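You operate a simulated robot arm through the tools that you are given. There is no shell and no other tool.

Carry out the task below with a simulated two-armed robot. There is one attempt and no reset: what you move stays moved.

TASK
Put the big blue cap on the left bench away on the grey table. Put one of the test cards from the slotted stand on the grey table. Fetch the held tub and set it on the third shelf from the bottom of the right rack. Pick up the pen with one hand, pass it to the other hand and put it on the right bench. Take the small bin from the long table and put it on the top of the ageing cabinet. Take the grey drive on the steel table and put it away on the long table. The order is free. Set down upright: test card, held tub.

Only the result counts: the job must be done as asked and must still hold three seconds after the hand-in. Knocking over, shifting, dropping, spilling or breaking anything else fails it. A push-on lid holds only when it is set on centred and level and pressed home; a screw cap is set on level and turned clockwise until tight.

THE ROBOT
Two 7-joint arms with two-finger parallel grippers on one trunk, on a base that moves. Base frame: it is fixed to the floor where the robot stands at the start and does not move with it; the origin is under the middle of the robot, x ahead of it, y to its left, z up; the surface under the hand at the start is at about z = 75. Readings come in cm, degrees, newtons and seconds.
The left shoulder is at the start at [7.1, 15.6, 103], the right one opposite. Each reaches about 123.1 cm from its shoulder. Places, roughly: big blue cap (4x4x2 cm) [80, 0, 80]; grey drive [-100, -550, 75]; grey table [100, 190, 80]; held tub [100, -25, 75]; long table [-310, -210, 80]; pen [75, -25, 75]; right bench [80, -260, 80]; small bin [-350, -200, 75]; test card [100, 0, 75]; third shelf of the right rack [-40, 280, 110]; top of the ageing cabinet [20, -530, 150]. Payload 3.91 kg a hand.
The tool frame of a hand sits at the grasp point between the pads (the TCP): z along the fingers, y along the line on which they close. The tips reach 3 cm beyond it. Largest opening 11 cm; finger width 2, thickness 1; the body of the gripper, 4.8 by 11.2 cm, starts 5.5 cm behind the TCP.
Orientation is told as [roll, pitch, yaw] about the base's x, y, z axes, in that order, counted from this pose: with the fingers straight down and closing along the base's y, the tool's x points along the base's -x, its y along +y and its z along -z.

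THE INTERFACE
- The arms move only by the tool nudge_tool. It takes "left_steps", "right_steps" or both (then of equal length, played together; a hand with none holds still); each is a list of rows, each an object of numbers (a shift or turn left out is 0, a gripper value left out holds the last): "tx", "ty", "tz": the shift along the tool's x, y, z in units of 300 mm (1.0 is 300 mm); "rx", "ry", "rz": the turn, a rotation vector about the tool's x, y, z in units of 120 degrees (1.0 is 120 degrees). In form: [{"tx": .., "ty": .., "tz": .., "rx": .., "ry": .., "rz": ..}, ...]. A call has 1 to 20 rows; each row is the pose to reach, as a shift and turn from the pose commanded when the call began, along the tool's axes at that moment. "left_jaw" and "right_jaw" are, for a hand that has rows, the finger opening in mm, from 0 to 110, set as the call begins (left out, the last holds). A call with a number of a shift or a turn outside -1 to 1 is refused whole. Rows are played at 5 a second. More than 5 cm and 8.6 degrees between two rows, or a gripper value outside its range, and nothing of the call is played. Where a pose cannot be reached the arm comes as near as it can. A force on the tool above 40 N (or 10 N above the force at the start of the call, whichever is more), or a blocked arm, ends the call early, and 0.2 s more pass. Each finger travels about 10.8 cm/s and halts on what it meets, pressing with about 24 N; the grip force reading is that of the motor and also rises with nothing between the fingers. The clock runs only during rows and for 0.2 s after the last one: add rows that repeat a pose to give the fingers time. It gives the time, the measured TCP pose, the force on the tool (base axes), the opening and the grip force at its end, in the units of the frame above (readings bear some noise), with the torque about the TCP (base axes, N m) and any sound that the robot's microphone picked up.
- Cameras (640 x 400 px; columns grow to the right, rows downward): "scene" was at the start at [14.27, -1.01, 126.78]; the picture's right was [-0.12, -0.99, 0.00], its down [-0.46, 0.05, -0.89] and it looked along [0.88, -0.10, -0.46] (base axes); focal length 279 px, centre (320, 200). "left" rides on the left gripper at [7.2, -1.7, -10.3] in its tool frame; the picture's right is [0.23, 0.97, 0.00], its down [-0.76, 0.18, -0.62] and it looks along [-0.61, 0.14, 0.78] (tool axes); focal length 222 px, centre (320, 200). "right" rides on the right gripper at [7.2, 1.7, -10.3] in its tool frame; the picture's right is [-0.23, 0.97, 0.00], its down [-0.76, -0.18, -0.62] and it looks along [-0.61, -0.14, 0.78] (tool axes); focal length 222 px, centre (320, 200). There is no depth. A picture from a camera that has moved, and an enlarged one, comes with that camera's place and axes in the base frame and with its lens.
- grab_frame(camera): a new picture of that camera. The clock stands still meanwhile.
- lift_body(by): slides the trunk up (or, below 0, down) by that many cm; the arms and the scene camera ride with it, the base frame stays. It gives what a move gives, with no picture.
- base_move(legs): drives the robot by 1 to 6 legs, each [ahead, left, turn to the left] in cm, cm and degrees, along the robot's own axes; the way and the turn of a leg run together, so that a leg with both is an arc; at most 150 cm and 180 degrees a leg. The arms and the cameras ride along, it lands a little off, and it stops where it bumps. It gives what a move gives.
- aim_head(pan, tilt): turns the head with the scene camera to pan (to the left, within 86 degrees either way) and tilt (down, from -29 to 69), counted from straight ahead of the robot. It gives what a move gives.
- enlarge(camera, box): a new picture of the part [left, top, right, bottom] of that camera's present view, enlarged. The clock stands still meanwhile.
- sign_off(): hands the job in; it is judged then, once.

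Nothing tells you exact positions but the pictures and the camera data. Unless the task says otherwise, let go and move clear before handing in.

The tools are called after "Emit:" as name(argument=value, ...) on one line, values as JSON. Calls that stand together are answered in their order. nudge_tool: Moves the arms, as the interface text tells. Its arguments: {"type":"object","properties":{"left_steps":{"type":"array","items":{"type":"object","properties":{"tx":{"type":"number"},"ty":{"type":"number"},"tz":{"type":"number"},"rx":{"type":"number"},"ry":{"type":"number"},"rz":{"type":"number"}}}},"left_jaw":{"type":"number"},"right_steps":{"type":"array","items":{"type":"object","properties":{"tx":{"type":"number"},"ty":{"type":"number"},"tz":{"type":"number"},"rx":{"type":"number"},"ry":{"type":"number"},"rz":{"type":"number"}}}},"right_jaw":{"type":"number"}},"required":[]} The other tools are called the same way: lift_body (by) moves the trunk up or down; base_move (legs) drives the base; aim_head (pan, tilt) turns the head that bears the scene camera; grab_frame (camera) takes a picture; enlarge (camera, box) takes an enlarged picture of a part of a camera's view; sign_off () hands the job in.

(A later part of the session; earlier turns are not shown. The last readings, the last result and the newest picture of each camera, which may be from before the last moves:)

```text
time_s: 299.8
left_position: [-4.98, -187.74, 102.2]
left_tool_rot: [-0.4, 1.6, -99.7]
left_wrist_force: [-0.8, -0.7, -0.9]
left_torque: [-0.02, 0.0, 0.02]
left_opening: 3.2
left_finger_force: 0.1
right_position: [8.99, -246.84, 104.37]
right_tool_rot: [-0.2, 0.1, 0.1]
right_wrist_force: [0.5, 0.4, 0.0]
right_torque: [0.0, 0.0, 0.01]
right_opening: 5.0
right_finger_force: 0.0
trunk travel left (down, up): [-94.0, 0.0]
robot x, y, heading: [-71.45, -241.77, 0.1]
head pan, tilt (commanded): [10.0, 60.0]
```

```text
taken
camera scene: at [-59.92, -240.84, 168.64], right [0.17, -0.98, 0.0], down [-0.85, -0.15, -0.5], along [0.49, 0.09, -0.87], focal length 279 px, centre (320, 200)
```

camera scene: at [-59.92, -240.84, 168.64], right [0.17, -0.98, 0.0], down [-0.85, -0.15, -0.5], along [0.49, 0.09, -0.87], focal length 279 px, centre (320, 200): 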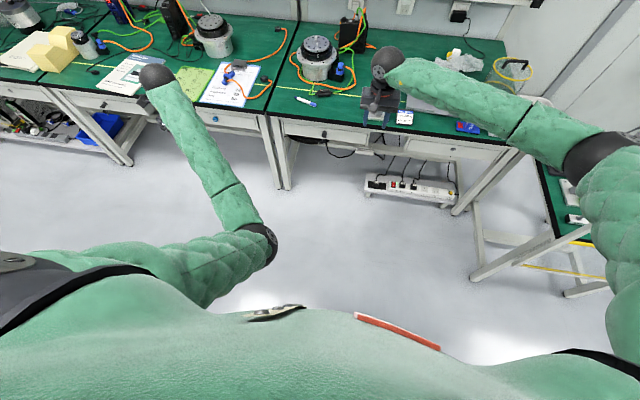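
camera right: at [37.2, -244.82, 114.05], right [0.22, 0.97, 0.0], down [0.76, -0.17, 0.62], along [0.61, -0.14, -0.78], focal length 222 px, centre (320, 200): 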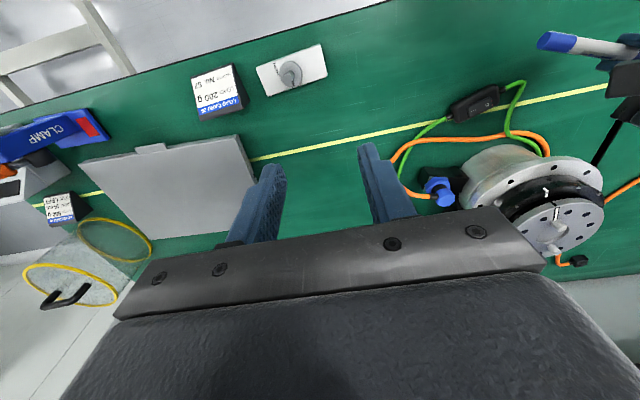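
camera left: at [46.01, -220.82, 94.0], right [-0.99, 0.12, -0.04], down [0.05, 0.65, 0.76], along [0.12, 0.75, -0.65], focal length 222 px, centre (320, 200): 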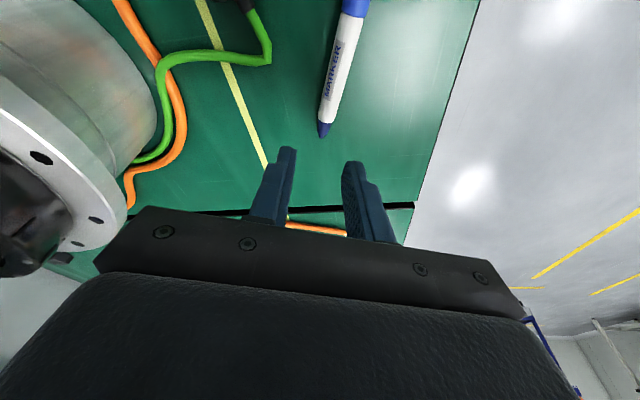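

Emit:
nudge_tool(left_steps=[{"rz": 0.07}, {"rz": 0.14}, {"rz": 0.21}, {"rz": 0.28}, {"rz": 0.35}, {"rz": 0.42}, {"rz": 0.49}, {"rz": 0.56}, {"rz": 0.63}, {"rz": 0.7}])

Emit:
grab_frame(camera="scene")

```text
time_s: 302.0
left_position: [-5.05, -187.86, 102.06]
left_tool_rot: [-1.6, -0.3, 176.3]
left_wrist_force: [-0.3, 0.0, 0.2]
left_torque: [-0.02, -0.03, 0.02]
left_opening: 3.18
left_finger_force: 0.0
left hand out of reach, approached as far as the arm can: row 4, 5, 6
right_position: [8.98, -246.72, 104.25]
right_tool_rot: [-0.1, 0.2, 0.0]
right_wrist_force: [-0.3, -0.7, -0.9]
right_torque: [0.02, -0.03, -0.01]
right_opening: 5.02
right_finger_force: 0.0
trunk travel left (down, up): [-94.0, 0.0]
robot x, y, heading: [-71.83, -242.01, -0.1]
head pan, tilt (commanded): [10.0, 60.0]
```

```text
taken
camera scene: at [-59.9, -240.87, 168.63], right [0.17, -0.98, 0.0], down [-0.85, -0.15, -0.5], along [0.49, 0.09, -0.87], focal length 279 px, centre (320, 200)
```

scene: 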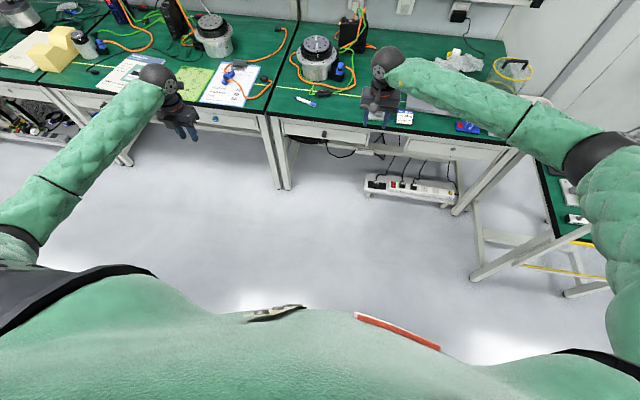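

The elbow has swung outwards as wanted. I turn the left hand back to its neutral heading.

Emit:
nudge_tool(left_steps=[{"rz": 0.07}, {"rz": 0.14}, {"rz": 0.21}, {"rz": 0.28}, {"rz": 0.35}, {"rz": 0.42}, {"rz": 0.49}, {"rz": 0.56}, {"rz": 0.63}, {"rz": 0.7}, {"rz": 0.77}, {"rz": 0.84}, {"rz": 0.91}, {"rz": 0.98}])

Emit:
nudge_tool(left_steps=[{"rz": 0.07}, {"rz": 0.14}, {"rz": 0.21}, {"rz": 0.28}, {"rz": 0.35}, {"rz": 0.42}, {"rz": 0.48}, {"rz": 0.48}])

Emit:
grab_frame(camera="scene")

```text
time_s: 305.0
left_position: [-1.22, -201.29, 85.33]
left_tool_rot: [-29.5, 1.5, 69.3]
left_wrist_force: [0.0, 0.9, 0.6]
left_torque: [-0.03, 0.03, -0.02]
left_opening: 3.21
left_finger_force: 0.0
left hand out of reach, approached as far as the arm can: row 3, 4, 5, 6, 7, 8, 9, 10, 11, 12, 13, 14
right_position: [9.17, -246.46, 104.06]
right_tool_rot: [-0.3, 0.3, 0.1]
right_wrist_force: [-0.6, 0.8, -0.6]
right_torque: [0.0, -0.01, 0.02]
right_opening: 5.0
right_finger_force: 0.1
trunk travel left (down, up): [-94.0, 0.0]
robot x, y, heading: [-71.95, -242.06, -0.1]
head pan, tilt (commanded): [10.0, 60.0]
```

```text
time_s: 306.8
left_position: [0.21, -198.8, 80.32]
left_tool_rot: [-25.0, -22.1, 17.2]
left_wrist_force: [0.2, 0.1, -0.5]
left_torque: [0.0, 0.0, 0.02]
left_opening: 3.21
left_finger_force: 0.0
left hand out of reach, approached as far as the arm can: row 1, 2, 3, 4, 5, 6, 7, 8
right_position: [8.88, -246.66, 104.33]
right_tool_rot: [-0.3, 0.2, 0.2]
right_wrist_force: [0.3, 0.4, -0.6]
right_torque: [-0.01, -0.04, -0.02]
right_opening: 5.02
right_finger_force: 0.2
trunk travel left (down, up): [-94.0, 0.0]
robot x, y, heading: [-71.57, -241.7, -0.2]
head pan, tilt (commanded): [10.0, 60.0]
```

```text
taken
camera scene: at [-60.01, -240.81, 168.65], right [0.17, -0.98, 0.0], down [-0.85, -0.15, -0.5], along [0.49, 0.09, -0.87], focal length 279 px, centre (320, 200)
```

scene: 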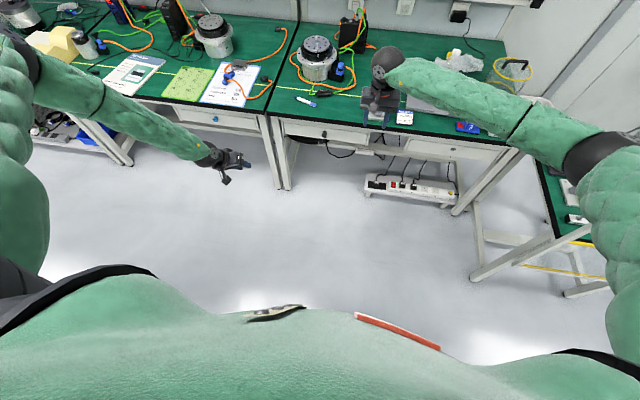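

Emit:
nudge_tool(left_steps=[{"tx": -0.03, "ty": -0.1, "tz": -0.0565, "rx": -0.022, "ry": 0.026, "rz": 0.0124}, {"tx": -0.061, "ty": -0.204, "tz": -0.113, "rx": -0.044, "ry": 0.0525, "rz": 0.0247}, {"tx": -0.0915, "ty": -0.306, "tz": -0.17, "rx": -0.066, "ry": 0.079, "rz": 0.037}, {"tx": -0.122, "ty": -0.408, "tz": -0.226, "rx": -0.088, "ry": 0.105, "rz": 0.0495}, {"tx": -0.1525, "ty": -0.509, "tz": -0.2825, "rx": -0.11, "ry": 0.131, "rz": 0.062}, {"tx": -0.183, "ty": -0.611, "tz": -0.339, "rx": -0.1325, "ry": 0.1575, "rz": 0.074}, {"tx": -0.2135, "ty": -0.713, "tz": -0.3955, "rx": -0.155, "ry": 0.184, "rz": 0.087}, {"tx": -0.244, "ty": -0.815, "tz": -0.452, "rx": -0.1767, "ry": 0.21, "rz": 0.099}, {"tx": -0.244, "ty": -0.815, "tz": -0.452, "rx": -0.1767, "ry": 0.21, "rz": 0.099}])

Emit:
grab_frame(camera="scene")

```text
time_s: 308.8
left_position: [3.6, -215.35, 103.92]
left_tool_rot: [0.0, 0.0, 0.0]
left_wrist_force: [-0.1, -0.4, 0.4]
left_torque: [-0.02, 0.03, -0.02]
left_opening: 3.22
left_finger_force: 0.0
left hand out of reach, approached as far as the arm can: row 1
right_position: [8.88, -246.65, 104.29]
right_tool_rot: [-0.1, 0.0, 0.1]
right_wrist_force: [-0.1, -0.3, 0.4]
right_torque: [0.01, 0.01, 0.01]
right_opening: 5.02
right_finger_force: 0.1
trunk travel left (down, up): [-94.0, 0.0]
robot x, y, heading: [-72.07, -242.02, 0.0]
head pan, tilt (commanded): [10.0, 60.0]
```

```text
taken
camera scene: at [-59.93, -240.76, 168.64], right [0.17, -0.98, 0.0], down [-0.85, -0.15, -0.5], along [0.49, 0.09, -0.87], focal length 279 px, centre (320, 200)
```

scene: 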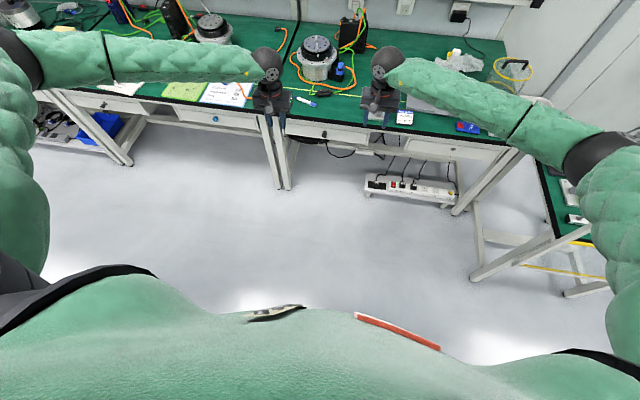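

The left arm is back in a good posture. I turn to face the far wall with the steel table and the ageing cabinet.

Emit:
base_move(legs=[[-15, 0, 0], [0, 0, -90]])

Emit:
aim_head(pan=0, tilt=22)

Emit:
grab_frame(camera="scene")

Emit:
enlarge(camera="scene", box=[240, 60, 480, 200])

```text
time_s: 314.0
left_position: [-59.24, -317.14, 103.97]
left_tool_rot: [0.0, 0.1, -89.3]
left_wrist_force: [0.6, 0.9, 0.7]
left_torque: [0.0, -0.02, 0.0]
left_opening: 3.17
left_finger_force: 0.1
right_position: [-90.63, -322.86, 104.24]
right_tool_rot: [-0.2, 0.1, -89.4]
right_wrist_force: [-0.1, 0.3, 1.3]
right_torque: [-0.01, -0.01, 0.05]
right_opening: 4.99
right_finger_force: 0.1
trunk travel left (down, up): [-94.0, 0.0]
robot x, y, heading: [-86.34, -241.9, -89.4]
head pan, tilt (commanded): [10.0, 60.0]
```

```text
time_s: 315.0
left_position: [-59.19, -317.11, 103.86]
left_tool_rot: [0.0, 0.0, -89.4]
left_wrist_force: [0.2, 0.3, 0.3]
left_torque: [-0.02, 0.02, -0.02]
left_opening: 3.17
left_finger_force: 0.0
right_position: [-90.63, -322.77, 104.31]
right_tool_rot: [-0.2, 0.1, -89.3]
right_wrist_force: [0.2, -0.5, 0.2]
right_torque: [-0.05, -0.03, -0.04]
right_opening: 5.02
right_finger_force: 0.1
trunk travel left (down, up): [-94.0, 0.0]
robot x, y, heading: [-86.7, -241.85, -89.4]
head pan, tilt (commanded): [0.0, 22.0]
```

```text
taken
camera scene: at [-86.44, -256.4, 174.12], right [-1.0, -0.01, 0.0], down [0.0, 0.38, -0.93], along [0.01, -0.93, -0.38], focal length 279 px, centre (320, 200)
```

scene: 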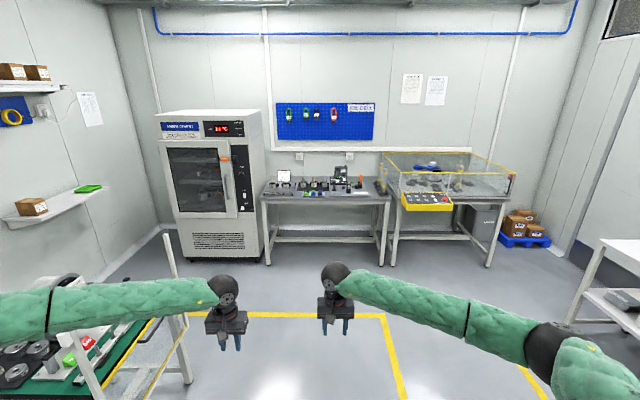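

```text
2.67 times, centred on (360, 130) of scene
camera zoom: at [-86.44, -256.4, 174.12], right [-1.0, -0.01, 0.0], down [0.0, 0.38, -0.93], along [0.01, -0.93, -0.38], focal length 744 px, centre (213, 387)
```

zoom: 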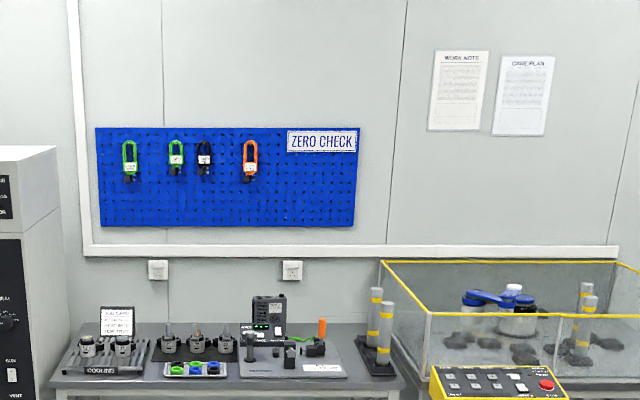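

Emit:
base_move(legs=[[140, 0, -0.6]])

Emit:
aim_head(pan=0, tilt=30)

Emit:
grab_frame(camera="scene")

Emit:
enlarge(camera="scene", box=[220, 110, 420, 235])

```text
time_s: 321.9
left_position: [-57.1, -454.85, 103.92]
left_tool_rot: [0.0, 0.0, -89.1]
left_wrist_force: [-0.7, -0.8, 0.9]
left_torque: [0.0, 0.01, 0.0]
left_opening: 3.23
left_finger_force: 0.1
right_position: [-88.44, -460.66, 104.23]
right_tool_rot: [-0.2, 0.1, -88.9]
right_wrist_force: [1.0, -0.9, -0.5]
right_torque: [-0.02, 0.03, -0.01]
right_opening: 5.03
right_finger_force: 0.1
trunk travel left (down, up): [-94.0, 0.0]
robot x, y, heading: [-85.0, -380.44, -88.8]
head pan, tilt (commanded): [0.0, 22.0]
```

```text
time_s: 322.6
left_position: [-56.96, -454.94, 103.78]
left_tool_rot: [0.0, 0.1, -89.1]
left_wrist_force: [-0.4, -0.7, -0.1]
left_torque: [-0.03, 0.04, 0.0]
left_opening: 3.21
left_finger_force: 0.0
right_position: [-88.43, -460.89, 104.31]
right_tool_rot: [-0.3, 0.1, -89.0]
right_wrist_force: [0.7, -0.8, -0.2]
right_torque: [0.03, -0.01, -0.01]
right_opening: 5.01
right_finger_force: 0.0
trunk travel left (down, up): [-94.0, 0.0]
robot x, y, heading: [-84.64, -379.91, -88.9]
head pan, tilt (commanded): [0.0, 30.0]
```

```text
taken
camera scene: at [-84.63, -394.07, 172.85], right [-1.0, -0.02, 0.0], down [-0.01, 0.5, -0.87], along [0.01, -0.87, -0.5], focal length 279 px, centre (320, 200)
```

scene: 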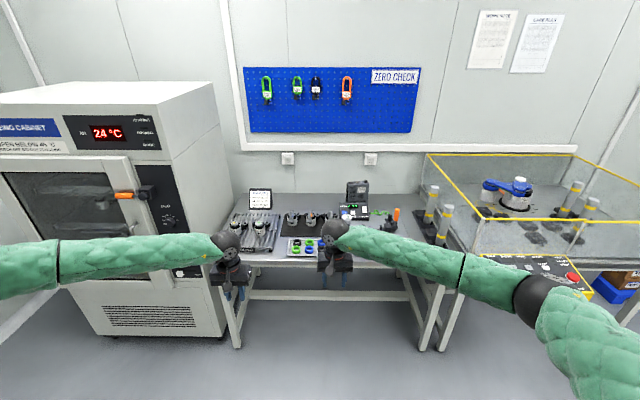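

```text
3.20 times, centred on (320, 172) of scene
camera zoom: at [-84.63, -394.07, 172.85], right [-1.0, -0.02, 0.0], down [-0.01, 0.5, -0.87], along [0.01, -0.87, -0.5], focal length 893 px, centre (320, 288)
```

zoom: 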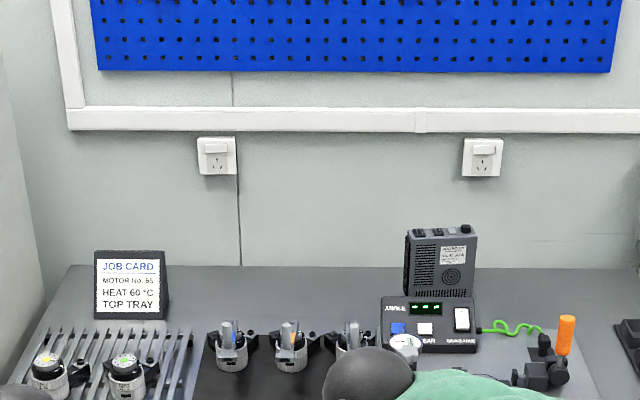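

The grey drive stands at the back of the steel table near [-107, -560]. I move closer to look at it from above with a hand camera.

Emit:
base_move(legs=[[62, 0, -1]])

Emit:
grab_frame(camera="right")

Emit:
grab_frame(camera="scene")

Emit:
enlarge(camera="scene", box=[320, 140, 480, 250])

```text
time_s: 326.1
left_position: [-57.08, -517.09, 103.93]
left_tool_rot: [0.0, 0.0, -89.6]
left_wrist_force: [-0.3, 0.7, 0.1]
left_torque: [-0.01, 0.01, -0.01]
left_opening: 3.21
left_finger_force: 0.1
right_position: [-88.43, -522.6, 104.25]
right_tool_rot: [-0.2, 0.1, -89.5]
right_wrist_force: [0.6, 0.3, 0.4]
right_torque: [0.02, 0.01, -0.02]
right_opening: 4.99
right_finger_force: 0.0
trunk travel left (down, up): [-94.0, 0.0]
robot x, y, heading: [-84.2, -442.27, -89.5]
head pan, tilt (commanded): [0.0, 30.0]
```

```text
taken
camera right: at [-86.78, -515.26, 114.57], right [0.98, -0.22, 0.0], down [-0.17, -0.76, 0.62], along [-0.14, -0.61, -0.78], focal length 222 px, centre (320, 200)
```

right: 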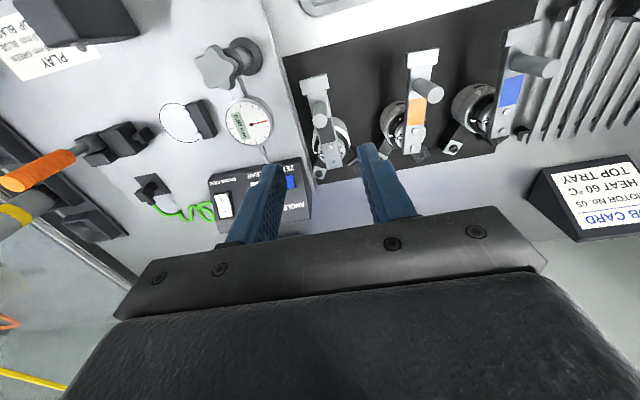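

```text
taken
camera scene: at [-84.09, -455.93, 172.86], right [-1.0, -0.01, 0.0], down [0.0, 0.5, -0.87], along [0.01, -0.87, -0.5], focal length 279 px, centre (320, 200)
```

scene: 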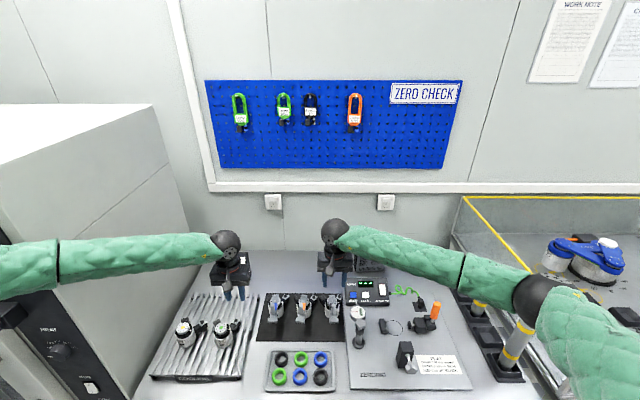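

```text
3.64 times, centred on (400, 195) of scene
camera zoom: at [-84.09, -455.93, 172.86], right [-1.0, -0.01, 0.0], down [0.0, 0.5, -0.87], along [0.01, -0.87, -0.5], focal length 1014 px, centre (29, 218)
```

zoom: 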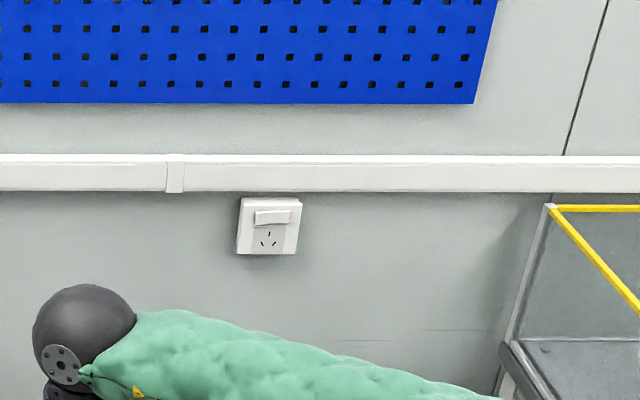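

Emit:
nudge_tool(right_steps=[{"ty": -0.12, "tx": 0.05}, {"ty": -0.24, "tx": 0.1}, {"ty": -0.36, "tx": 0.15}, {"ty": -0.48, "tx": 0.2}, {"ty": -0.6, "tx": 0.25}, {"ty": -0.72, "tx": 0.3}, {"ty": -0.84, "tx": 0.35}, {"ty": -0.96, "tx": 0.4}])

Emit:
aim_head(pan=-8, tilt=40)

Emit:
grab_frame(camera="scene")

Emit:
enlarge(camera="scene", box=[270, 120, 430, 220])

```text
time_s: 327.9
left_position: [-57.11, -516.9, 104.01]
left_tool_rot: [0.1, 0.0, -89.6]
left_wrist_force: [-0.4, 0.0, 0.1]
left_torque: [0.01, -0.03, 0.01]
left_opening: 3.2
left_finger_force: 0.0
right_position: [-117.4, -510.83, 104.54]
right_tool_rot: [-0.1, 0.1, -89.4]
right_wrist_force: [0.4, -0.2, 0.4]
right_torque: [0.0, -0.03, 0.0]
right_opening: 4.99
right_finger_force: 0.2
trunk travel left (down, up): [-94.0, 0.0]
robot x, y, heading: [-84.4, -441.79, -89.7]
head pan, tilt (commanded): [0.0, 30.0]
```

```text
time_s: 328.6
left_position: [-57.12, -517.21, 103.76]
left_tool_rot: [0.0, 0.1, -89.7]
left_wrist_force: [0.7, 0.3, -0.2]
left_torque: [-0.02, 0.0, 0.01]
left_opening: 3.18
left_finger_force: 0.0
right_position: [-117.47, -510.97, 104.37]
right_tool_rot: [-0.2, 0.0, -89.4]
right_wrist_force: [0.8, 0.4, -0.5]
right_torque: [0.03, -0.01, -0.03]
right_opening: 4.99
right_finger_force: 0.1
trunk travel left (down, up): [-94.0, 0.0]
robot x, y, heading: [-84.29, -442.15, -89.7]
head pan, tilt (commanded): [-8.0, 40.0]
```

```text
taken
camera scene: at [-85.26, -455.38, 171.32], right [-0.99, 0.13, 0.0], down [0.09, 0.64, -0.77], along [-0.1, -0.76, -0.64], focal length 279 px, centre (320, 200)
```

scene: 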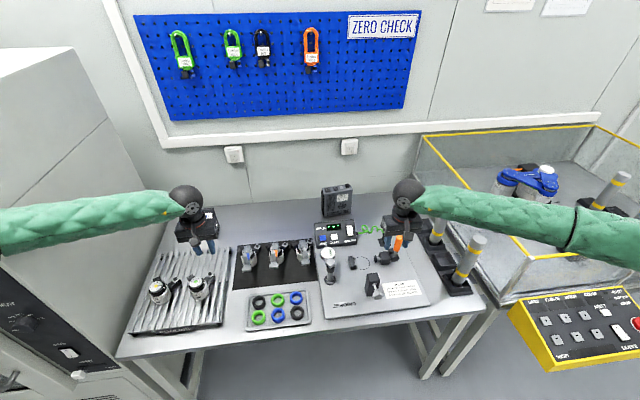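

```text
4.00 times, centred on (350, 170) of scene
camera zoom: at [-85.26, -455.38, 171.32], right [-0.99, 0.13, 0.0], down [0.09, 0.64, -0.77], along [-0.1, -0.76, -0.64], focal length 1116 px, centre (200, 320)
```

zoom: 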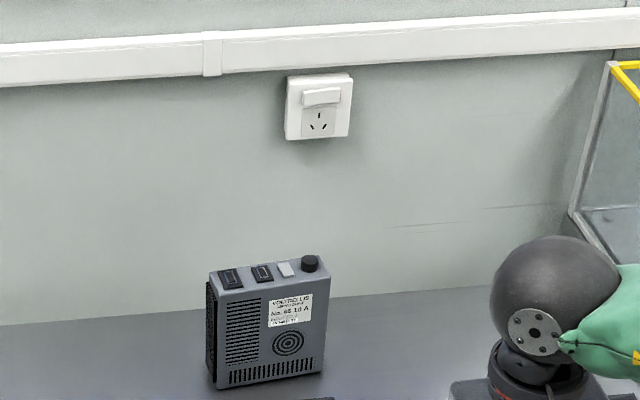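

The grey drive is about 13.7 wide, 4 deep and 15 cm tall, standing at [-108, -558]. I turn the right hand by -90° to grip it across its depth and move the base closer.

Emit:
nudge_tool(right_steps=[{"rz": 0.068, "tz": -0.03}, {"rz": 0.136, "tz": -0.06}, {"rz": 0.204, "tz": -0.09}, {"rz": 0.272, "tz": -0.12}, {"rz": 0.34, "tz": -0.15}, {"rz": 0.409, "tz": -0.15}, {"rz": 0.477, "tz": -0.15}, {"rz": 0.545, "tz": -0.15}, {"rz": 0.613, "tz": -0.15}, {"rz": 0.681, "tz": -0.15}, {"rz": 0.75, "tz": -0.15}], right_jaw=80)

Emit:
base_move(legs=[[18, 0, 0]])

Emit:
aim_head(pan=-12, tilt=42)

Emit:
grab_frame(camera="scene")

Emit:
grab_frame(camera="right")

```text
time_s: 331.0
left_position: [-57.11, -517.02, 103.87]
left_tool_rot: [0.0, 0.1, -89.6]
left_wrist_force: [-0.4, -0.2, 0.1]
left_torque: [0.02, 0.0, 0.0]
left_opening: 3.21
left_finger_force: 0.1
right_position: [-117.44, -510.83, 109.15]
right_tool_rot: [-0.1, -0.2, -179.5]
right_wrist_force: [-0.3, 0.3, 0.3]
right_torque: [-0.01, 0.0, 0.0]
right_opening: 8.01
right_finger_force: 0.2
trunk travel left (down, up): [-94.0, 0.0]
robot x, y, heading: [-83.99, -442.01, -89.5]
head pan, tilt (commanded): [-8.0, 40.0]
```

```text
time_s: 332.2
left_position: [-56.28, -526.01, 103.56]
left_tool_rot: [0.5, 0.5, -88.7]
left_wrist_force: [0.2, -1.2, 0.3]
left_torque: [0.02, 0.01, -0.03]
left_opening: 3.2
left_finger_force: 0.0
right_position: [-117.14, -521.12, 109.24]
right_tool_rot: [0.1, 0.1, -178.8]
right_wrist_force: [-0.4, -0.3, -0.3]
right_torque: [-0.03, -0.01, 0.0]
right_opening: 8.02
right_finger_force: 0.1
trunk travel left (down, up): [-94.0, 0.0]
robot x, y, heading: [-84.76, -452.36, -89.2]
head pan, tilt (commanded): [-8.0, 40.0]
stopped in leg 1: the robot was blocked; the commanded pose is now the measured one
```

```text
time_s: 332.8
left_position: [-56.42, -526.06, 103.68]
left_tool_rot: [0.5, 0.4, -88.7]
left_wrist_force: [-0.1, -0.6, -0.4]
left_torque: [-0.01, -0.01, 0.0]
left_opening: 3.17
left_finger_force: 0.1
right_position: [-117.2, -520.92, 109.32]
right_tool_rot: [0.3, 0.1, -179.0]
right_wrist_force: [0.1, 0.3, -0.2]
right_torque: [-0.02, -0.01, 0.0]
right_opening: 7.99
right_finger_force: 0.1
trunk travel left (down, up): [-94.0, 0.0]
robot x, y, heading: [-84.34, -452.33, -89.0]
head pan, tilt (commanded): [-12.0, 42.0]
```

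```text
taken
camera scene: at [-86.5, -464.5, 171.12], right [-0.98, 0.19, -0.01], down [0.13, 0.65, -0.75], along [-0.14, -0.73, -0.67], focal length 279 px, centre (320, 200)
```

scene: 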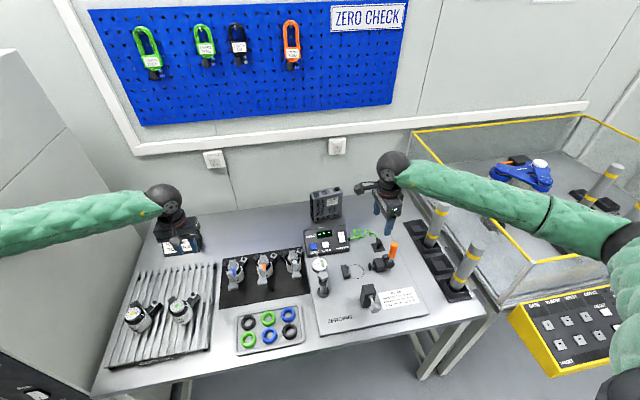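

```text
taken
camera right: at [-109.91, -522.42, 119.56], right [-0.21, -0.98, 0.0], down [-0.77, 0.17, 0.62], along [-0.61, 0.13, -0.78], focal length 222 px, centre (320, 200)
```

right: 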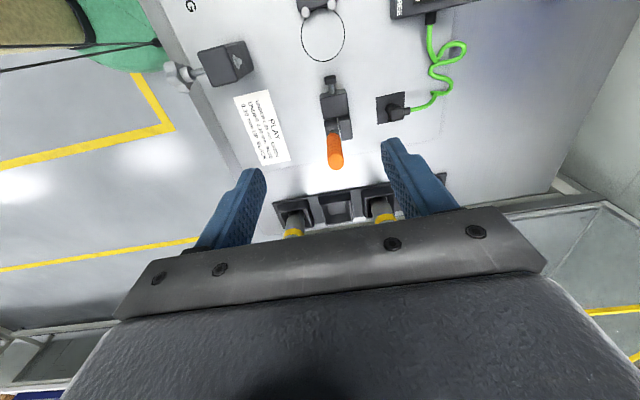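

The left elbow probably touched the cabinet's edge, stopping the base. I back off a little and pull the left hand in close before approaching again.

Emit:
base_move(legs=[[-6, 0, -0.5]])

Emit:
nudge_tool(left_steps=[{"tx": 0.13, "ty": -0.03}, {"tx": 0.26, "ty": -0.06}, {"tx": 0.39, "ty": -0.09}, {"tx": 0.52, "ty": -0.12}, {"tx": 0.65, "ty": -0.15}, {"tx": 0.78, "ty": -0.18}, {"tx": 0.9, "ty": -0.2}])

Emit:
aim_head(pan=25, tilt=50)

Emit:
grab_frame(camera="scene")

```text
time_s: 333.8
left_position: [-56.56, -521.44, 102.49]
left_tool_rot: [0.3, 1.2, -89.3]
left_wrist_force: [0.6, 0.3, 0.1]
left_torque: [0.06, 0.08, 0.01]
left_opening: 3.21
left_finger_force: 0.0
right_position: [-117.13, -515.97, 108.59]
right_tool_rot: [-0.4, -0.3, -179.4]
right_wrist_force: [0.0, -0.9, -0.4]
right_torque: [0.04, 0.04, 0.01]
right_opening: 8.02
right_finger_force: 0.0
trunk travel left (down, up): [-94.0, 0.0]
robot x, y, heading: [-84.3, -446.49, -89.7]
head pan, tilt (commanded): [-12.0, 42.0]
```

```text
time_s: 335.4
left_position: [-63.19, -494.08, 103.25]
left_tool_rot: [0.1, 0.7, -89.3]
left_wrist_force: [0.4, 0.0, -0.4]
left_torque: [-0.01, 0.03, 0.01]
left_opening: 3.19
left_finger_force: 0.1
right_position: [-117.42, -515.5, 108.91]
right_tool_rot: [-0.1, -0.2, -179.4]
right_wrist_force: [1.0, 0.4, 0.2]
right_torque: [-0.01, 0.01, -0.02]
right_opening: 7.97
right_finger_force: 0.1
trunk travel left (down, up): [-94.0, 0.0]
robot x, y, heading: [-84.71, -446.54, -89.7]
head pan, tilt (commanded): [-12.0, 42.0]
```

```text
time_s: 336.4
left_position: [-63.2, -494.19, 103.25]
left_tool_rot: [0.3, 0.8, -89.4]
left_wrist_force: [-1.4, 0.4, -0.1]
left_torque: [-0.02, 0.0, -0.03]
left_opening: 3.21
left_finger_force: 0.0
right_position: [-117.3, -515.44, 109.03]
right_tool_rot: [-0.1, -0.2, -179.4]
right_wrist_force: [-0.7, 0.1, 0.6]
right_torque: [0.01, -0.01, -0.02]
right_opening: 7.98
right_finger_force: 0.0
trunk travel left (down, up): [-94.0, 0.0]
robot x, y, heading: [-84.72, -446.25, -89.8]
head pan, tilt (commanded): [25.0, 50.0]
```

```text
taken
camera scene: at [-80.99, -458.43, 169.9], right [-0.9, -0.43, 0.0], down [-0.33, 0.69, -0.64], along [0.28, -0.58, -0.77], focal length 279 px, centre (320, 200)
```

scene: 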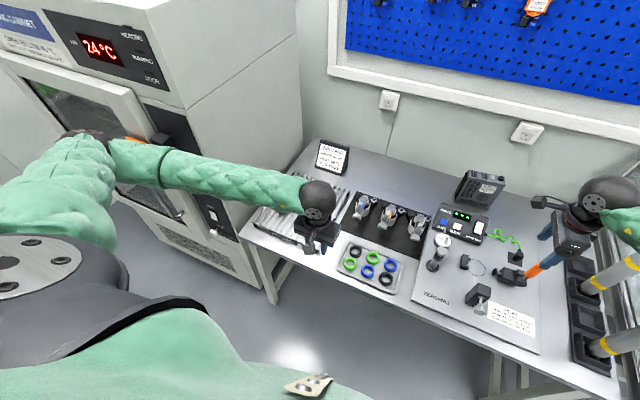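

Emit:
base_move(legs=[[-14, 0, 0], [0, -32, 0]])

Emit:
grab_frame(camera="scene")

Emit:
enlarge(camera="scene", box=[0, 40, 240, 240])

```text
time_s: 339.5
left_position: [-95.0, -480.34, 103.31]
left_tool_rot: [0.2, 0.8, -88.9]
left_wrist_force: [0.3, -0.1, 0.0]
left_torque: [0.01, 0.0, -0.03]
left_opening: 3.21
left_finger_force: 0.0
right_position: [-148.99, -501.92, 108.99]
right_tool_rot: [-0.1, -0.2, -179.1]
right_wrist_force: [-0.2, 0.8, 0.2]
right_torque: [-0.02, 0.0, 0.07]
right_opening: 7.99
right_finger_force: 0.0
trunk travel left (down, up): [-94.0, 0.0]
robot x, y, heading: [-116.67, -432.56, -89.3]
head pan, tilt (commanded): [25.0, 50.0]
```

```text
taken
camera scene: at [-113.02, -444.68, 169.9], right [-0.9, -0.43, 0.0], down [-0.33, 0.69, -0.64], along [0.28, -0.58, -0.77], focal length 279 px, centre (320, 200)
```

scene: 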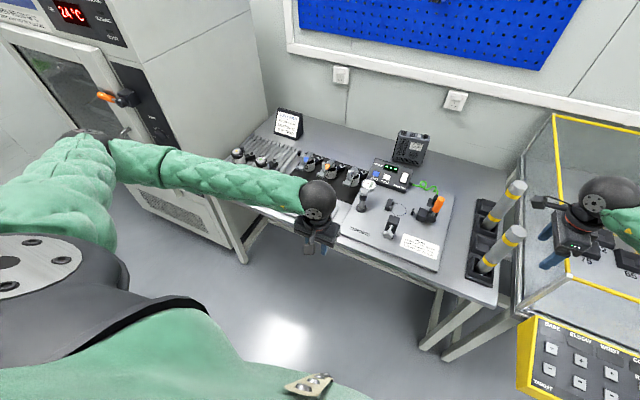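

```text
2.00 times, centred on (120, 140) of scene
camera zoom: at [-113.02, -444.68, 169.9], right [-0.9, -0.43, 0.0], down [-0.33, 0.69, -0.64], along [0.28, -0.58, -0.77], focal length 558 px, centre (720, 320)
```

zoom: 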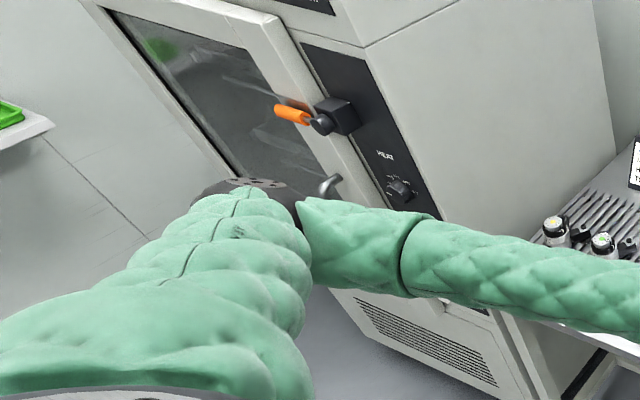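

Emit:
nudge_tool(right_steps=[{"tx": 0.125}, {"tx": 0.25}, {"tx": 0.375}, {"tx": 0.5}, {"tx": 0.625}, {"tx": 0.75}, {"tx": 0.875}, {"tx": 1.0}])

Emit:
nudge_tool(right_steps=[{"tx": 0.12}, {"tx": 0.24}, {"tx": 0.37}])

Emit:
aim_head(pan=0, tilt=42)

Emit:
grab_frame(camera="scene")

Emit:
grab_frame(camera="right")

```text
time_s: 341.3
left_position: [-94.98, -480.34, 103.32]
left_tool_rot: [0.1, 0.8, -88.9]
left_wrist_force: [-0.2, -0.2, 0.2]
left_torque: [0.02, -0.02, 0.0]
left_opening: 3.18
left_finger_force: 0.2
right_position: [-119.02, -501.28, 108.73]
right_tool_rot: [-0.2, -0.4, -179.3]
right_wrist_force: [-0.2, 0.0, 0.4]
right_torque: [0.0, -0.02, 0.0]
right_opening: 8.02
right_finger_force: 0.0
trunk travel left (down, up): [-94.0, 0.0]
robot x, y, heading: [-116.71, -432.7, -89.4]
head pan, tilt (commanded): [25.0, 50.0]
```

```text
time_s: 342.1
left_position: [-95.04, -480.37, 103.23]
left_tool_rot: [0.2, 0.8, -89.0]
left_wrist_force: [-0.2, -0.1, -0.3]
left_torque: [0.0, -0.02, 0.04]
left_opening: 3.23
left_finger_force: 0.1
right_position: [-107.99, -501.38, 108.76]
right_tool_rot: [-0.1, -0.3, -179.2]
right_wrist_force: [0.4, -0.4, 0.2]
right_torque: [0.01, -0.03, 0.0]
right_opening: 7.99
right_finger_force: 0.0
trunk travel left (down, up): [-94.0, 0.0]
robot x, y, heading: [-116.62, -432.76, -89.3]
head pan, tilt (commanded): [25.0, 50.0]
```

```text
time_s: 343.0
left_position: [-95.19, -480.31, 103.3]
left_tool_rot: [0.3, 0.8, -89.1]
left_wrist_force: [0.2, 0.0, 0.3]
left_torque: [-0.04, 0.01, 0.01]
left_opening: 3.19
left_finger_force: 0.1
right_position: [-108.0, -501.17, 108.86]
right_tool_rot: [0.0, -0.2, -179.0]
right_wrist_force: [0.2, -0.4, 0.2]
right_torque: [0.02, 0.0, 0.0]
right_opening: 7.99
right_finger_force: 0.0
trunk travel left (down, up): [-94.0, 0.0]
robot x, y, heading: [-116.3, -432.56, -89.8]
head pan, tilt (commanded): [0.0, 42.0]
```

```text
taken
camera scene: at [-116.33, -446.1, 171.02], right [-1.0, -0.01, 0.0], down [-0.01, 0.67, -0.74], along [0.01, -0.74, -0.67], focal length 279 px, centre (320, 200)
```

scene: 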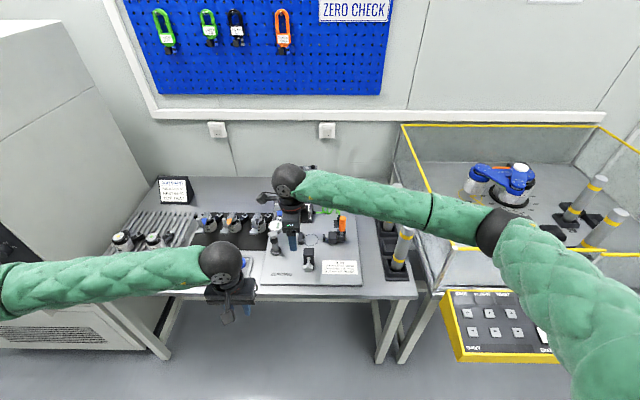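

```text
taken
camera right: at [-100.66, -502.81, 119.03], right [-0.21, -0.98, 0.0], down [-0.76, 0.16, 0.63], along [-0.61, 0.13, -0.78], focal length 222 px, centre (320, 200)
```

right: 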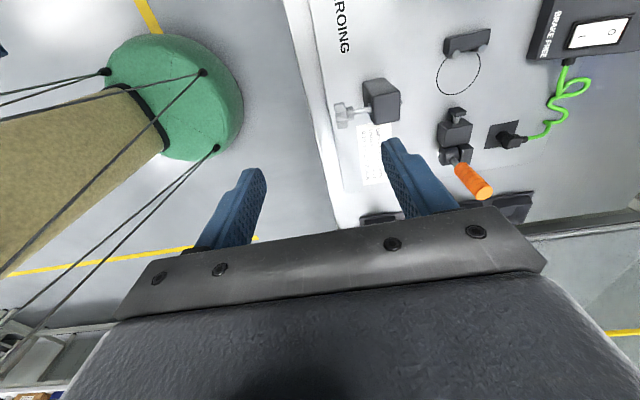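

Emit:
base_move(legs=[[24, 0, 0]])

Emit:
grab_frame(camera="scene")

Emit:
grab_frame(camera="right")

Emit:
enlarge(camera="scene", box=[230, 130, 390, 250])

```text
time_s: 344.8
left_position: [-94.85, -504.21, 103.19]
left_tool_rot: [0.4, 0.8, -88.9]
left_wrist_force: [-0.4, 0.3, 0.1]
left_torque: [0.0, -0.02, 0.0]
left_opening: 3.21
left_finger_force: 0.2
right_position: [-107.66, -525.22, 108.75]
right_tool_rot: [0.0, -0.3, -179.2]
right_wrist_force: [0.0, -0.6, -0.6]
right_torque: [0.01, 0.03, 0.02]
right_opening: 8.0
right_finger_force: 0.1
trunk travel left (down, up): [-94.0, 0.0]
robot x, y, heading: [-116.09, -456.3, -89.3]
head pan, tilt (commanded): [0.0, 42.0]
```

```text
taken
camera scene: at [-116.02, -470.03, 171.03], right [-1.0, -0.01, 0.0], down [-0.01, 0.67, -0.74], along [0.01, -0.74, -0.67], focal length 279 px, centre (320, 200)
```

scene: 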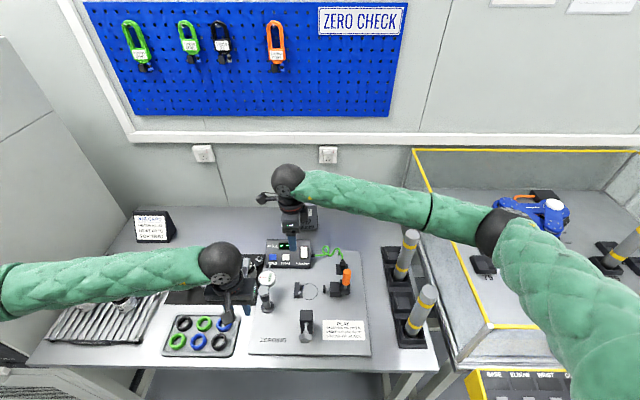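

```text
taken
camera right: at [-100.31, -526.74, 119.04], right [-0.21, -0.98, 0.0], down [-0.76, 0.16, 0.63], along [-0.61, 0.13, -0.78], focal length 222 px, centre (320, 200)
```

right: 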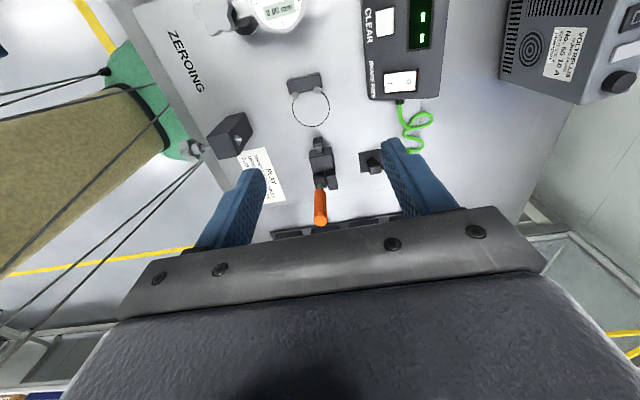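

```text
3.33 times, centred on (310, 190) of scene
camera zoom: at [-116.02, -470.03, 171.03], right [-1.0, -0.01, 0.0], down [-0.01, 0.67, -0.74], along [0.01, -0.74, -0.67], focal length 930 px, centre (353, 233)
```

zoom: 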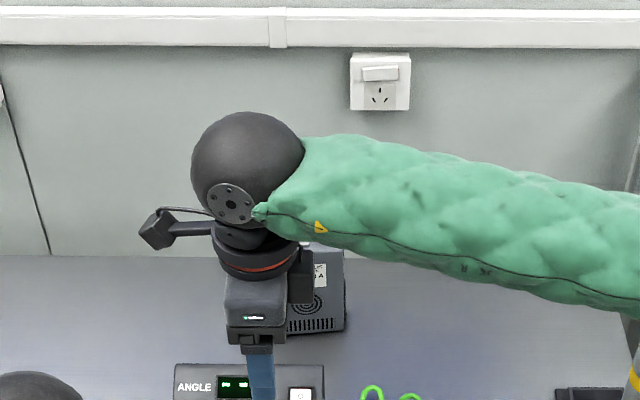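

Emit:
base_move(legs=[[5.5, 0, 0]])

Emit:
nudge_tool(right_steps=[{"ty": 0.11}, {"ty": 0.22}, {"ty": 0.33}, {"ty": 0.44}, {"ty": 0.55}, {"ty": 0.66}, {"ty": 0.77}, {"ty": 0.9}, {"ty": 0.9}])

Emit:
grab_frame(camera="right")

Emit:
grab_frame(camera="scene")

```text
time_s: 345.7
left_position: [-94.71, -509.06, 103.55]
left_tool_rot: [0.2, 0.5, -88.9]
left_wrist_force: [0.1, 0.9, 0.9]
left_torque: [-0.09, 0.01, 0.02]
left_opening: 3.19
left_finger_force: 0.0
right_position: [-107.57, -529.99, 109.27]
right_tool_rot: [0.2, -0.2, -179.1]
right_wrist_force: [0.6, 0.1, 1.1]
right_torque: [-0.07, 0.03, -0.04]
right_opening: 8.02
right_finger_force: 0.1
trunk travel left (down, up): [-94.0, 0.0]
robot x, y, heading: [-115.91, -462.23, -89.2]
head pan, tilt (commanded): [0.0, 42.0]
```

```text
time_s: 347.7
left_position: [-94.74, -509.61, 103.09]
left_tool_rot: [0.4, 0.8, -88.9]
left_wrist_force: [-0.9, 1.1, 0.4]
left_torque: [-0.02, 0.01, -0.01]
left_opening: 3.2
left_finger_force: 0.1
right_position: [-107.16, -557.7, 108.64]
right_tool_rot: [-0.1, -0.1, -179.1]
right_wrist_force: [-0.5, 0.7, 0.2]
right_torque: [0.04, -0.04, -0.03]
right_opening: 7.99
right_finger_force: 0.1
trunk travel left (down, up): [-94.0, 0.0]
robot x, y, heading: [-115.88, -462.18, -89.3]
head pan, tilt (commanded): [0.0, 42.0]
```

```text
taken
camera right: at [-99.87, -559.26, 118.9], right [-0.21, -0.98, 0.0], down [-0.76, 0.16, 0.63], along [-0.61, 0.13, -0.78], focal length 222 px, centre (320, 200)
```

right: 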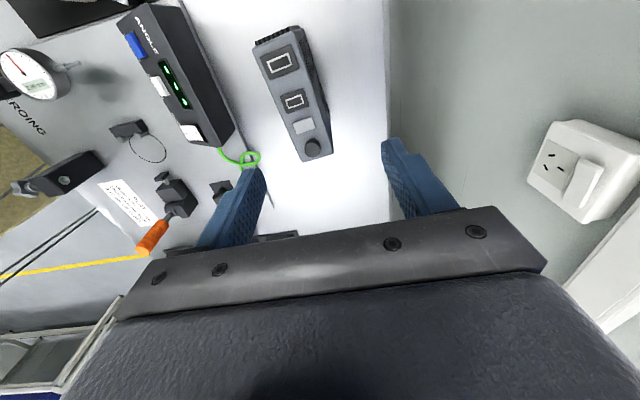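

```text
taken
camera scene: at [-116.01, -475.5, 171.02], right [-1.0, -0.01, 0.0], down [-0.01, 0.67, -0.74], along [0.01, -0.74, -0.67], focal length 279 px, centre (320, 200)
```

scene: 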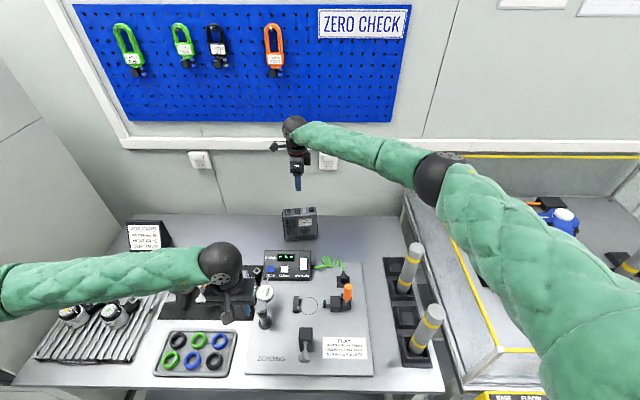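

Emit:
nudge_tool(right_steps=[{"tx": 0.01, "ty": -0.035, "rz": -0.009}, {"tx": 0.018, "ty": -0.067, "rz": -0.018}, {"tx": 0.018, "ty": -0.067, "rz": -0.018, "tz": 0.1}, {"tx": 0.018, "ty": -0.067, "rz": -0.018, "tz": 0.2}, {"tx": 0.018, "ty": -0.067, "rz": -0.018, "tz": 0.33}, {"tx": 0.018, "ty": -0.067, "rz": -0.018, "tz": 0.33}])

Emit:
grab_frame(camera="right")

Emit:
grab_frame(camera="scene")

```text
time_s: 349.1
left_position: [-94.66, -509.65, 103.24]
left_tool_rot: [0.3, 0.8, -88.9]
left_wrist_force: [-0.5, 0.5, -0.5]
left_torque: [0.04, -0.02, -0.04]
left_opening: 3.2
left_finger_force: 0.0
right_position: [-106.72, -555.66, 98.71]
right_tool_rot: [0.0, -0.3, -176.9]
right_wrist_force: [-1.2, 0.4, 0.6]
right_torque: [-0.03, 0.0, 0.03]
right_opening: 8.0
right_finger_force: 0.0
trunk travel left (down, up): [-94.0, 0.0]
robot x, y, heading: [-116.0, -462.11, -89.3]
head pan, tilt (commanded): [0.0, 42.0]
```

```text
taken
camera right: at [-99.3, -556.83, 108.95], right [-0.17, -0.98, 0.0], down [-0.77, 0.14, 0.63], along [-0.62, 0.11, -0.78], focal length 222 px, centre (320, 200)
```

right: 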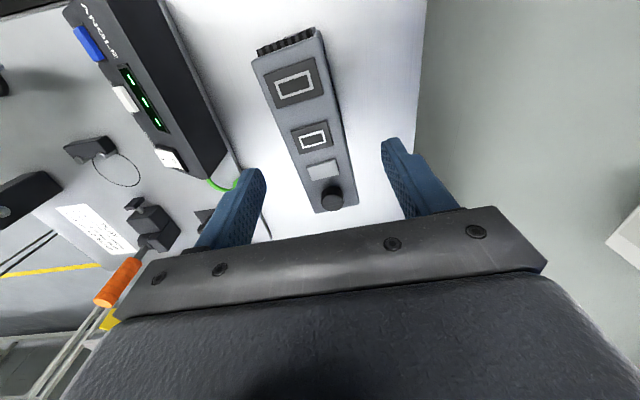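

```text
taken
camera scene: at [-115.92, -475.45, 171.02], right [-1.0, -0.01, 0.0], down [-0.01, 0.67, -0.74], along [0.01, -0.74, -0.67], focal length 279 px, centre (320, 200)
```

scene: 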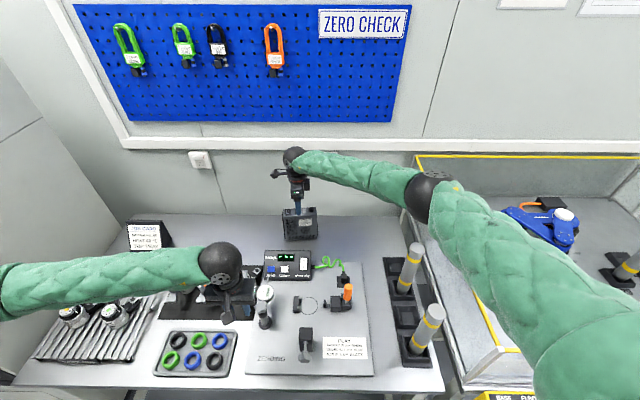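

Emit:
nudge_tool(right_steps=[{"tz": 0.09, "ty": 0.003}, {"tz": 0.18, "ty": 0.003}, {"tz": 0.255, "ty": 0.003}, {"tz": 0.255, "ty": 0.003}])

Emit:
grab_frame(camera="right")

Emit:
enlarge(camera="scene", box=[250, 140, 370, 260])

```text
time_s: 350.1
left_position: [-94.65, -509.6, 103.31]
left_tool_rot: [0.3, 0.7, -88.8]
left_wrist_force: [0.4, -0.4, 0.9]
left_torque: [0.02, -0.02, 0.0]
left_opening: 3.21
left_finger_force: 0.0
right_position: [-106.54, -555.62, 91.26]
right_tool_rot: [0.0, 0.0, -176.9]
right_wrist_force: [-0.2, 0.2, 0.0]
right_torque: [0.06, -0.02, 0.0]
right_opening: 7.99
right_finger_force: 0.0
trunk travel left (down, up): [-94.0, 0.0]
robot x, y, heading: [-116.65, -461.88, -89.0]
head pan, tilt (commanded): [0.0, 42.0]
```

```text
taken
camera right: at [-99.17, -556.9, 101.51], right [-0.17, -0.98, 0.0], down [-0.77, 0.14, 0.63], along [-0.62, 0.11, -0.78], focal length 222 px, centre (320, 200)
```

right: 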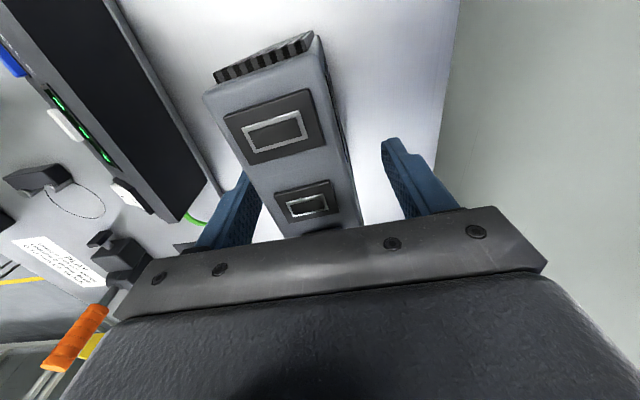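

```text
3.33 times, centred on (310, 200) of scene
camera zoom: at [-115.92, -475.47, 171.02], right [-1.0, -0.01, 0.0], down [-0.01, 0.67, -0.74], along [0.01, -0.74, -0.67], focal length 930 px, centre (353, 200)
```

zoom: 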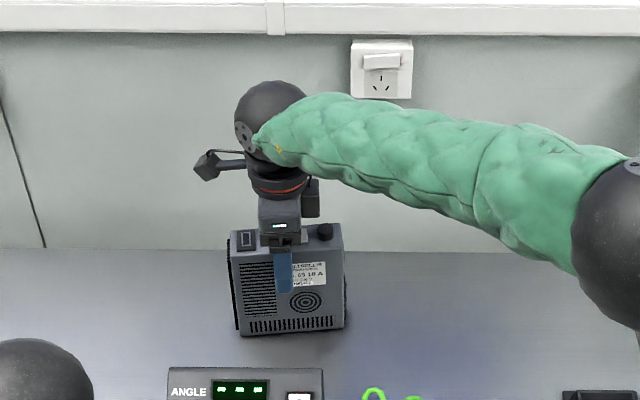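

Emit:
nudge_tool(right_steps=[{"tz": 0}, {"tz": 0}, {"tz": 0}, {"tz": 0}], right_jaw=20)

Emit:
nudge_tool(right_steps=[{"tz": -0.015}, {"tz": -0.03}, {"tz": -0.06}, {"tz": -0.1}, {"tz": -0.1}])

Emit:
grab_frame(camera="right")

Emit:
enlarge(camera="scene", box=[250, 140, 370, 260])

```text
time_s: 351.1
left_position: [-94.61, -509.54, 103.29]
left_tool_rot: [0.3, 0.8, -89.0]
left_wrist_force: [0.3, -0.5, -1.6]
left_torque: [0.02, -0.02, 0.0]
left_opening: 3.21
left_finger_force: 0.1
right_position: [-106.64, -555.49, 91.27]
right_tool_rot: [-0.1, -0.2, -176.9]
right_wrist_force: [0.8, 1.3, 1.1]
right_torque: [-0.08, -0.07, 0.25]
right_opening: 4.64
right_finger_force: 24.5
trunk travel left (down, up): [-94.0, 0.0]
robot x, y, heading: [-116.35, -462.06, -89.2]
head pan, tilt (commanded): [0.0, 42.0]
```

```text
time_s: 352.3
left_position: [-94.56, -509.69, 103.27]
left_tool_rot: [0.3, 0.9, -88.9]
left_wrist_force: [0.4, -0.2, -0.2]
left_torque: [0.01, 0.0, -0.04]
left_opening: 3.22
left_finger_force: 0.0
right_position: [-106.59, -555.68, 94.19]
right_tool_rot: [-0.2, -0.2, -177.0]
right_wrist_force: [0.1, 1.3, -9.7]
right_torque: [-0.02, -0.03, 0.0]
right_opening: 4.57
right_finger_force: 24.3
trunk travel left (down, up): [-94.0, 0.0]
robot x, y, heading: [-116.66, -461.92, -89.3]
head pan, tilt (commanded): [0.0, 42.0]
```

```text
taken
camera right: at [-99.19, -556.89, 104.38], right [-0.17, -0.98, 0.0], down [-0.77, 0.13, 0.63], along [-0.62, 0.11, -0.78], focal length 222 px, centre (320, 200)
```

right: 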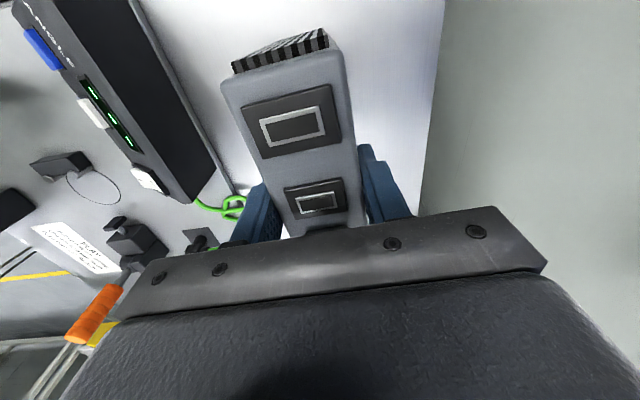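

```text
3.33 times, centred on (310, 200) of scene
camera zoom: at [-115.88, -475.57, 171.01], right [-1.0, -0.01, 0.0], down [-0.01, 0.67, -0.74], along [0.01, -0.74, -0.67], focal length 930 px, centre (353, 200)
```

zoom: 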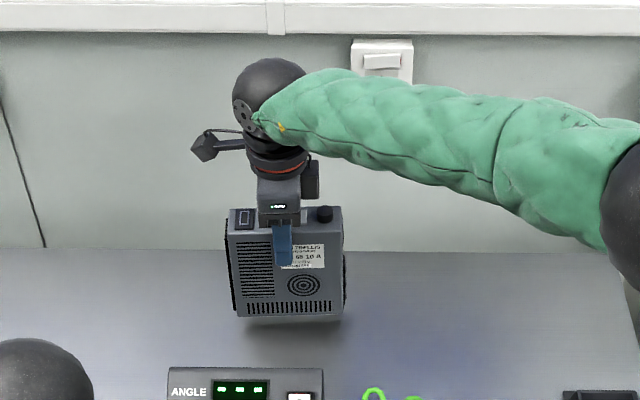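

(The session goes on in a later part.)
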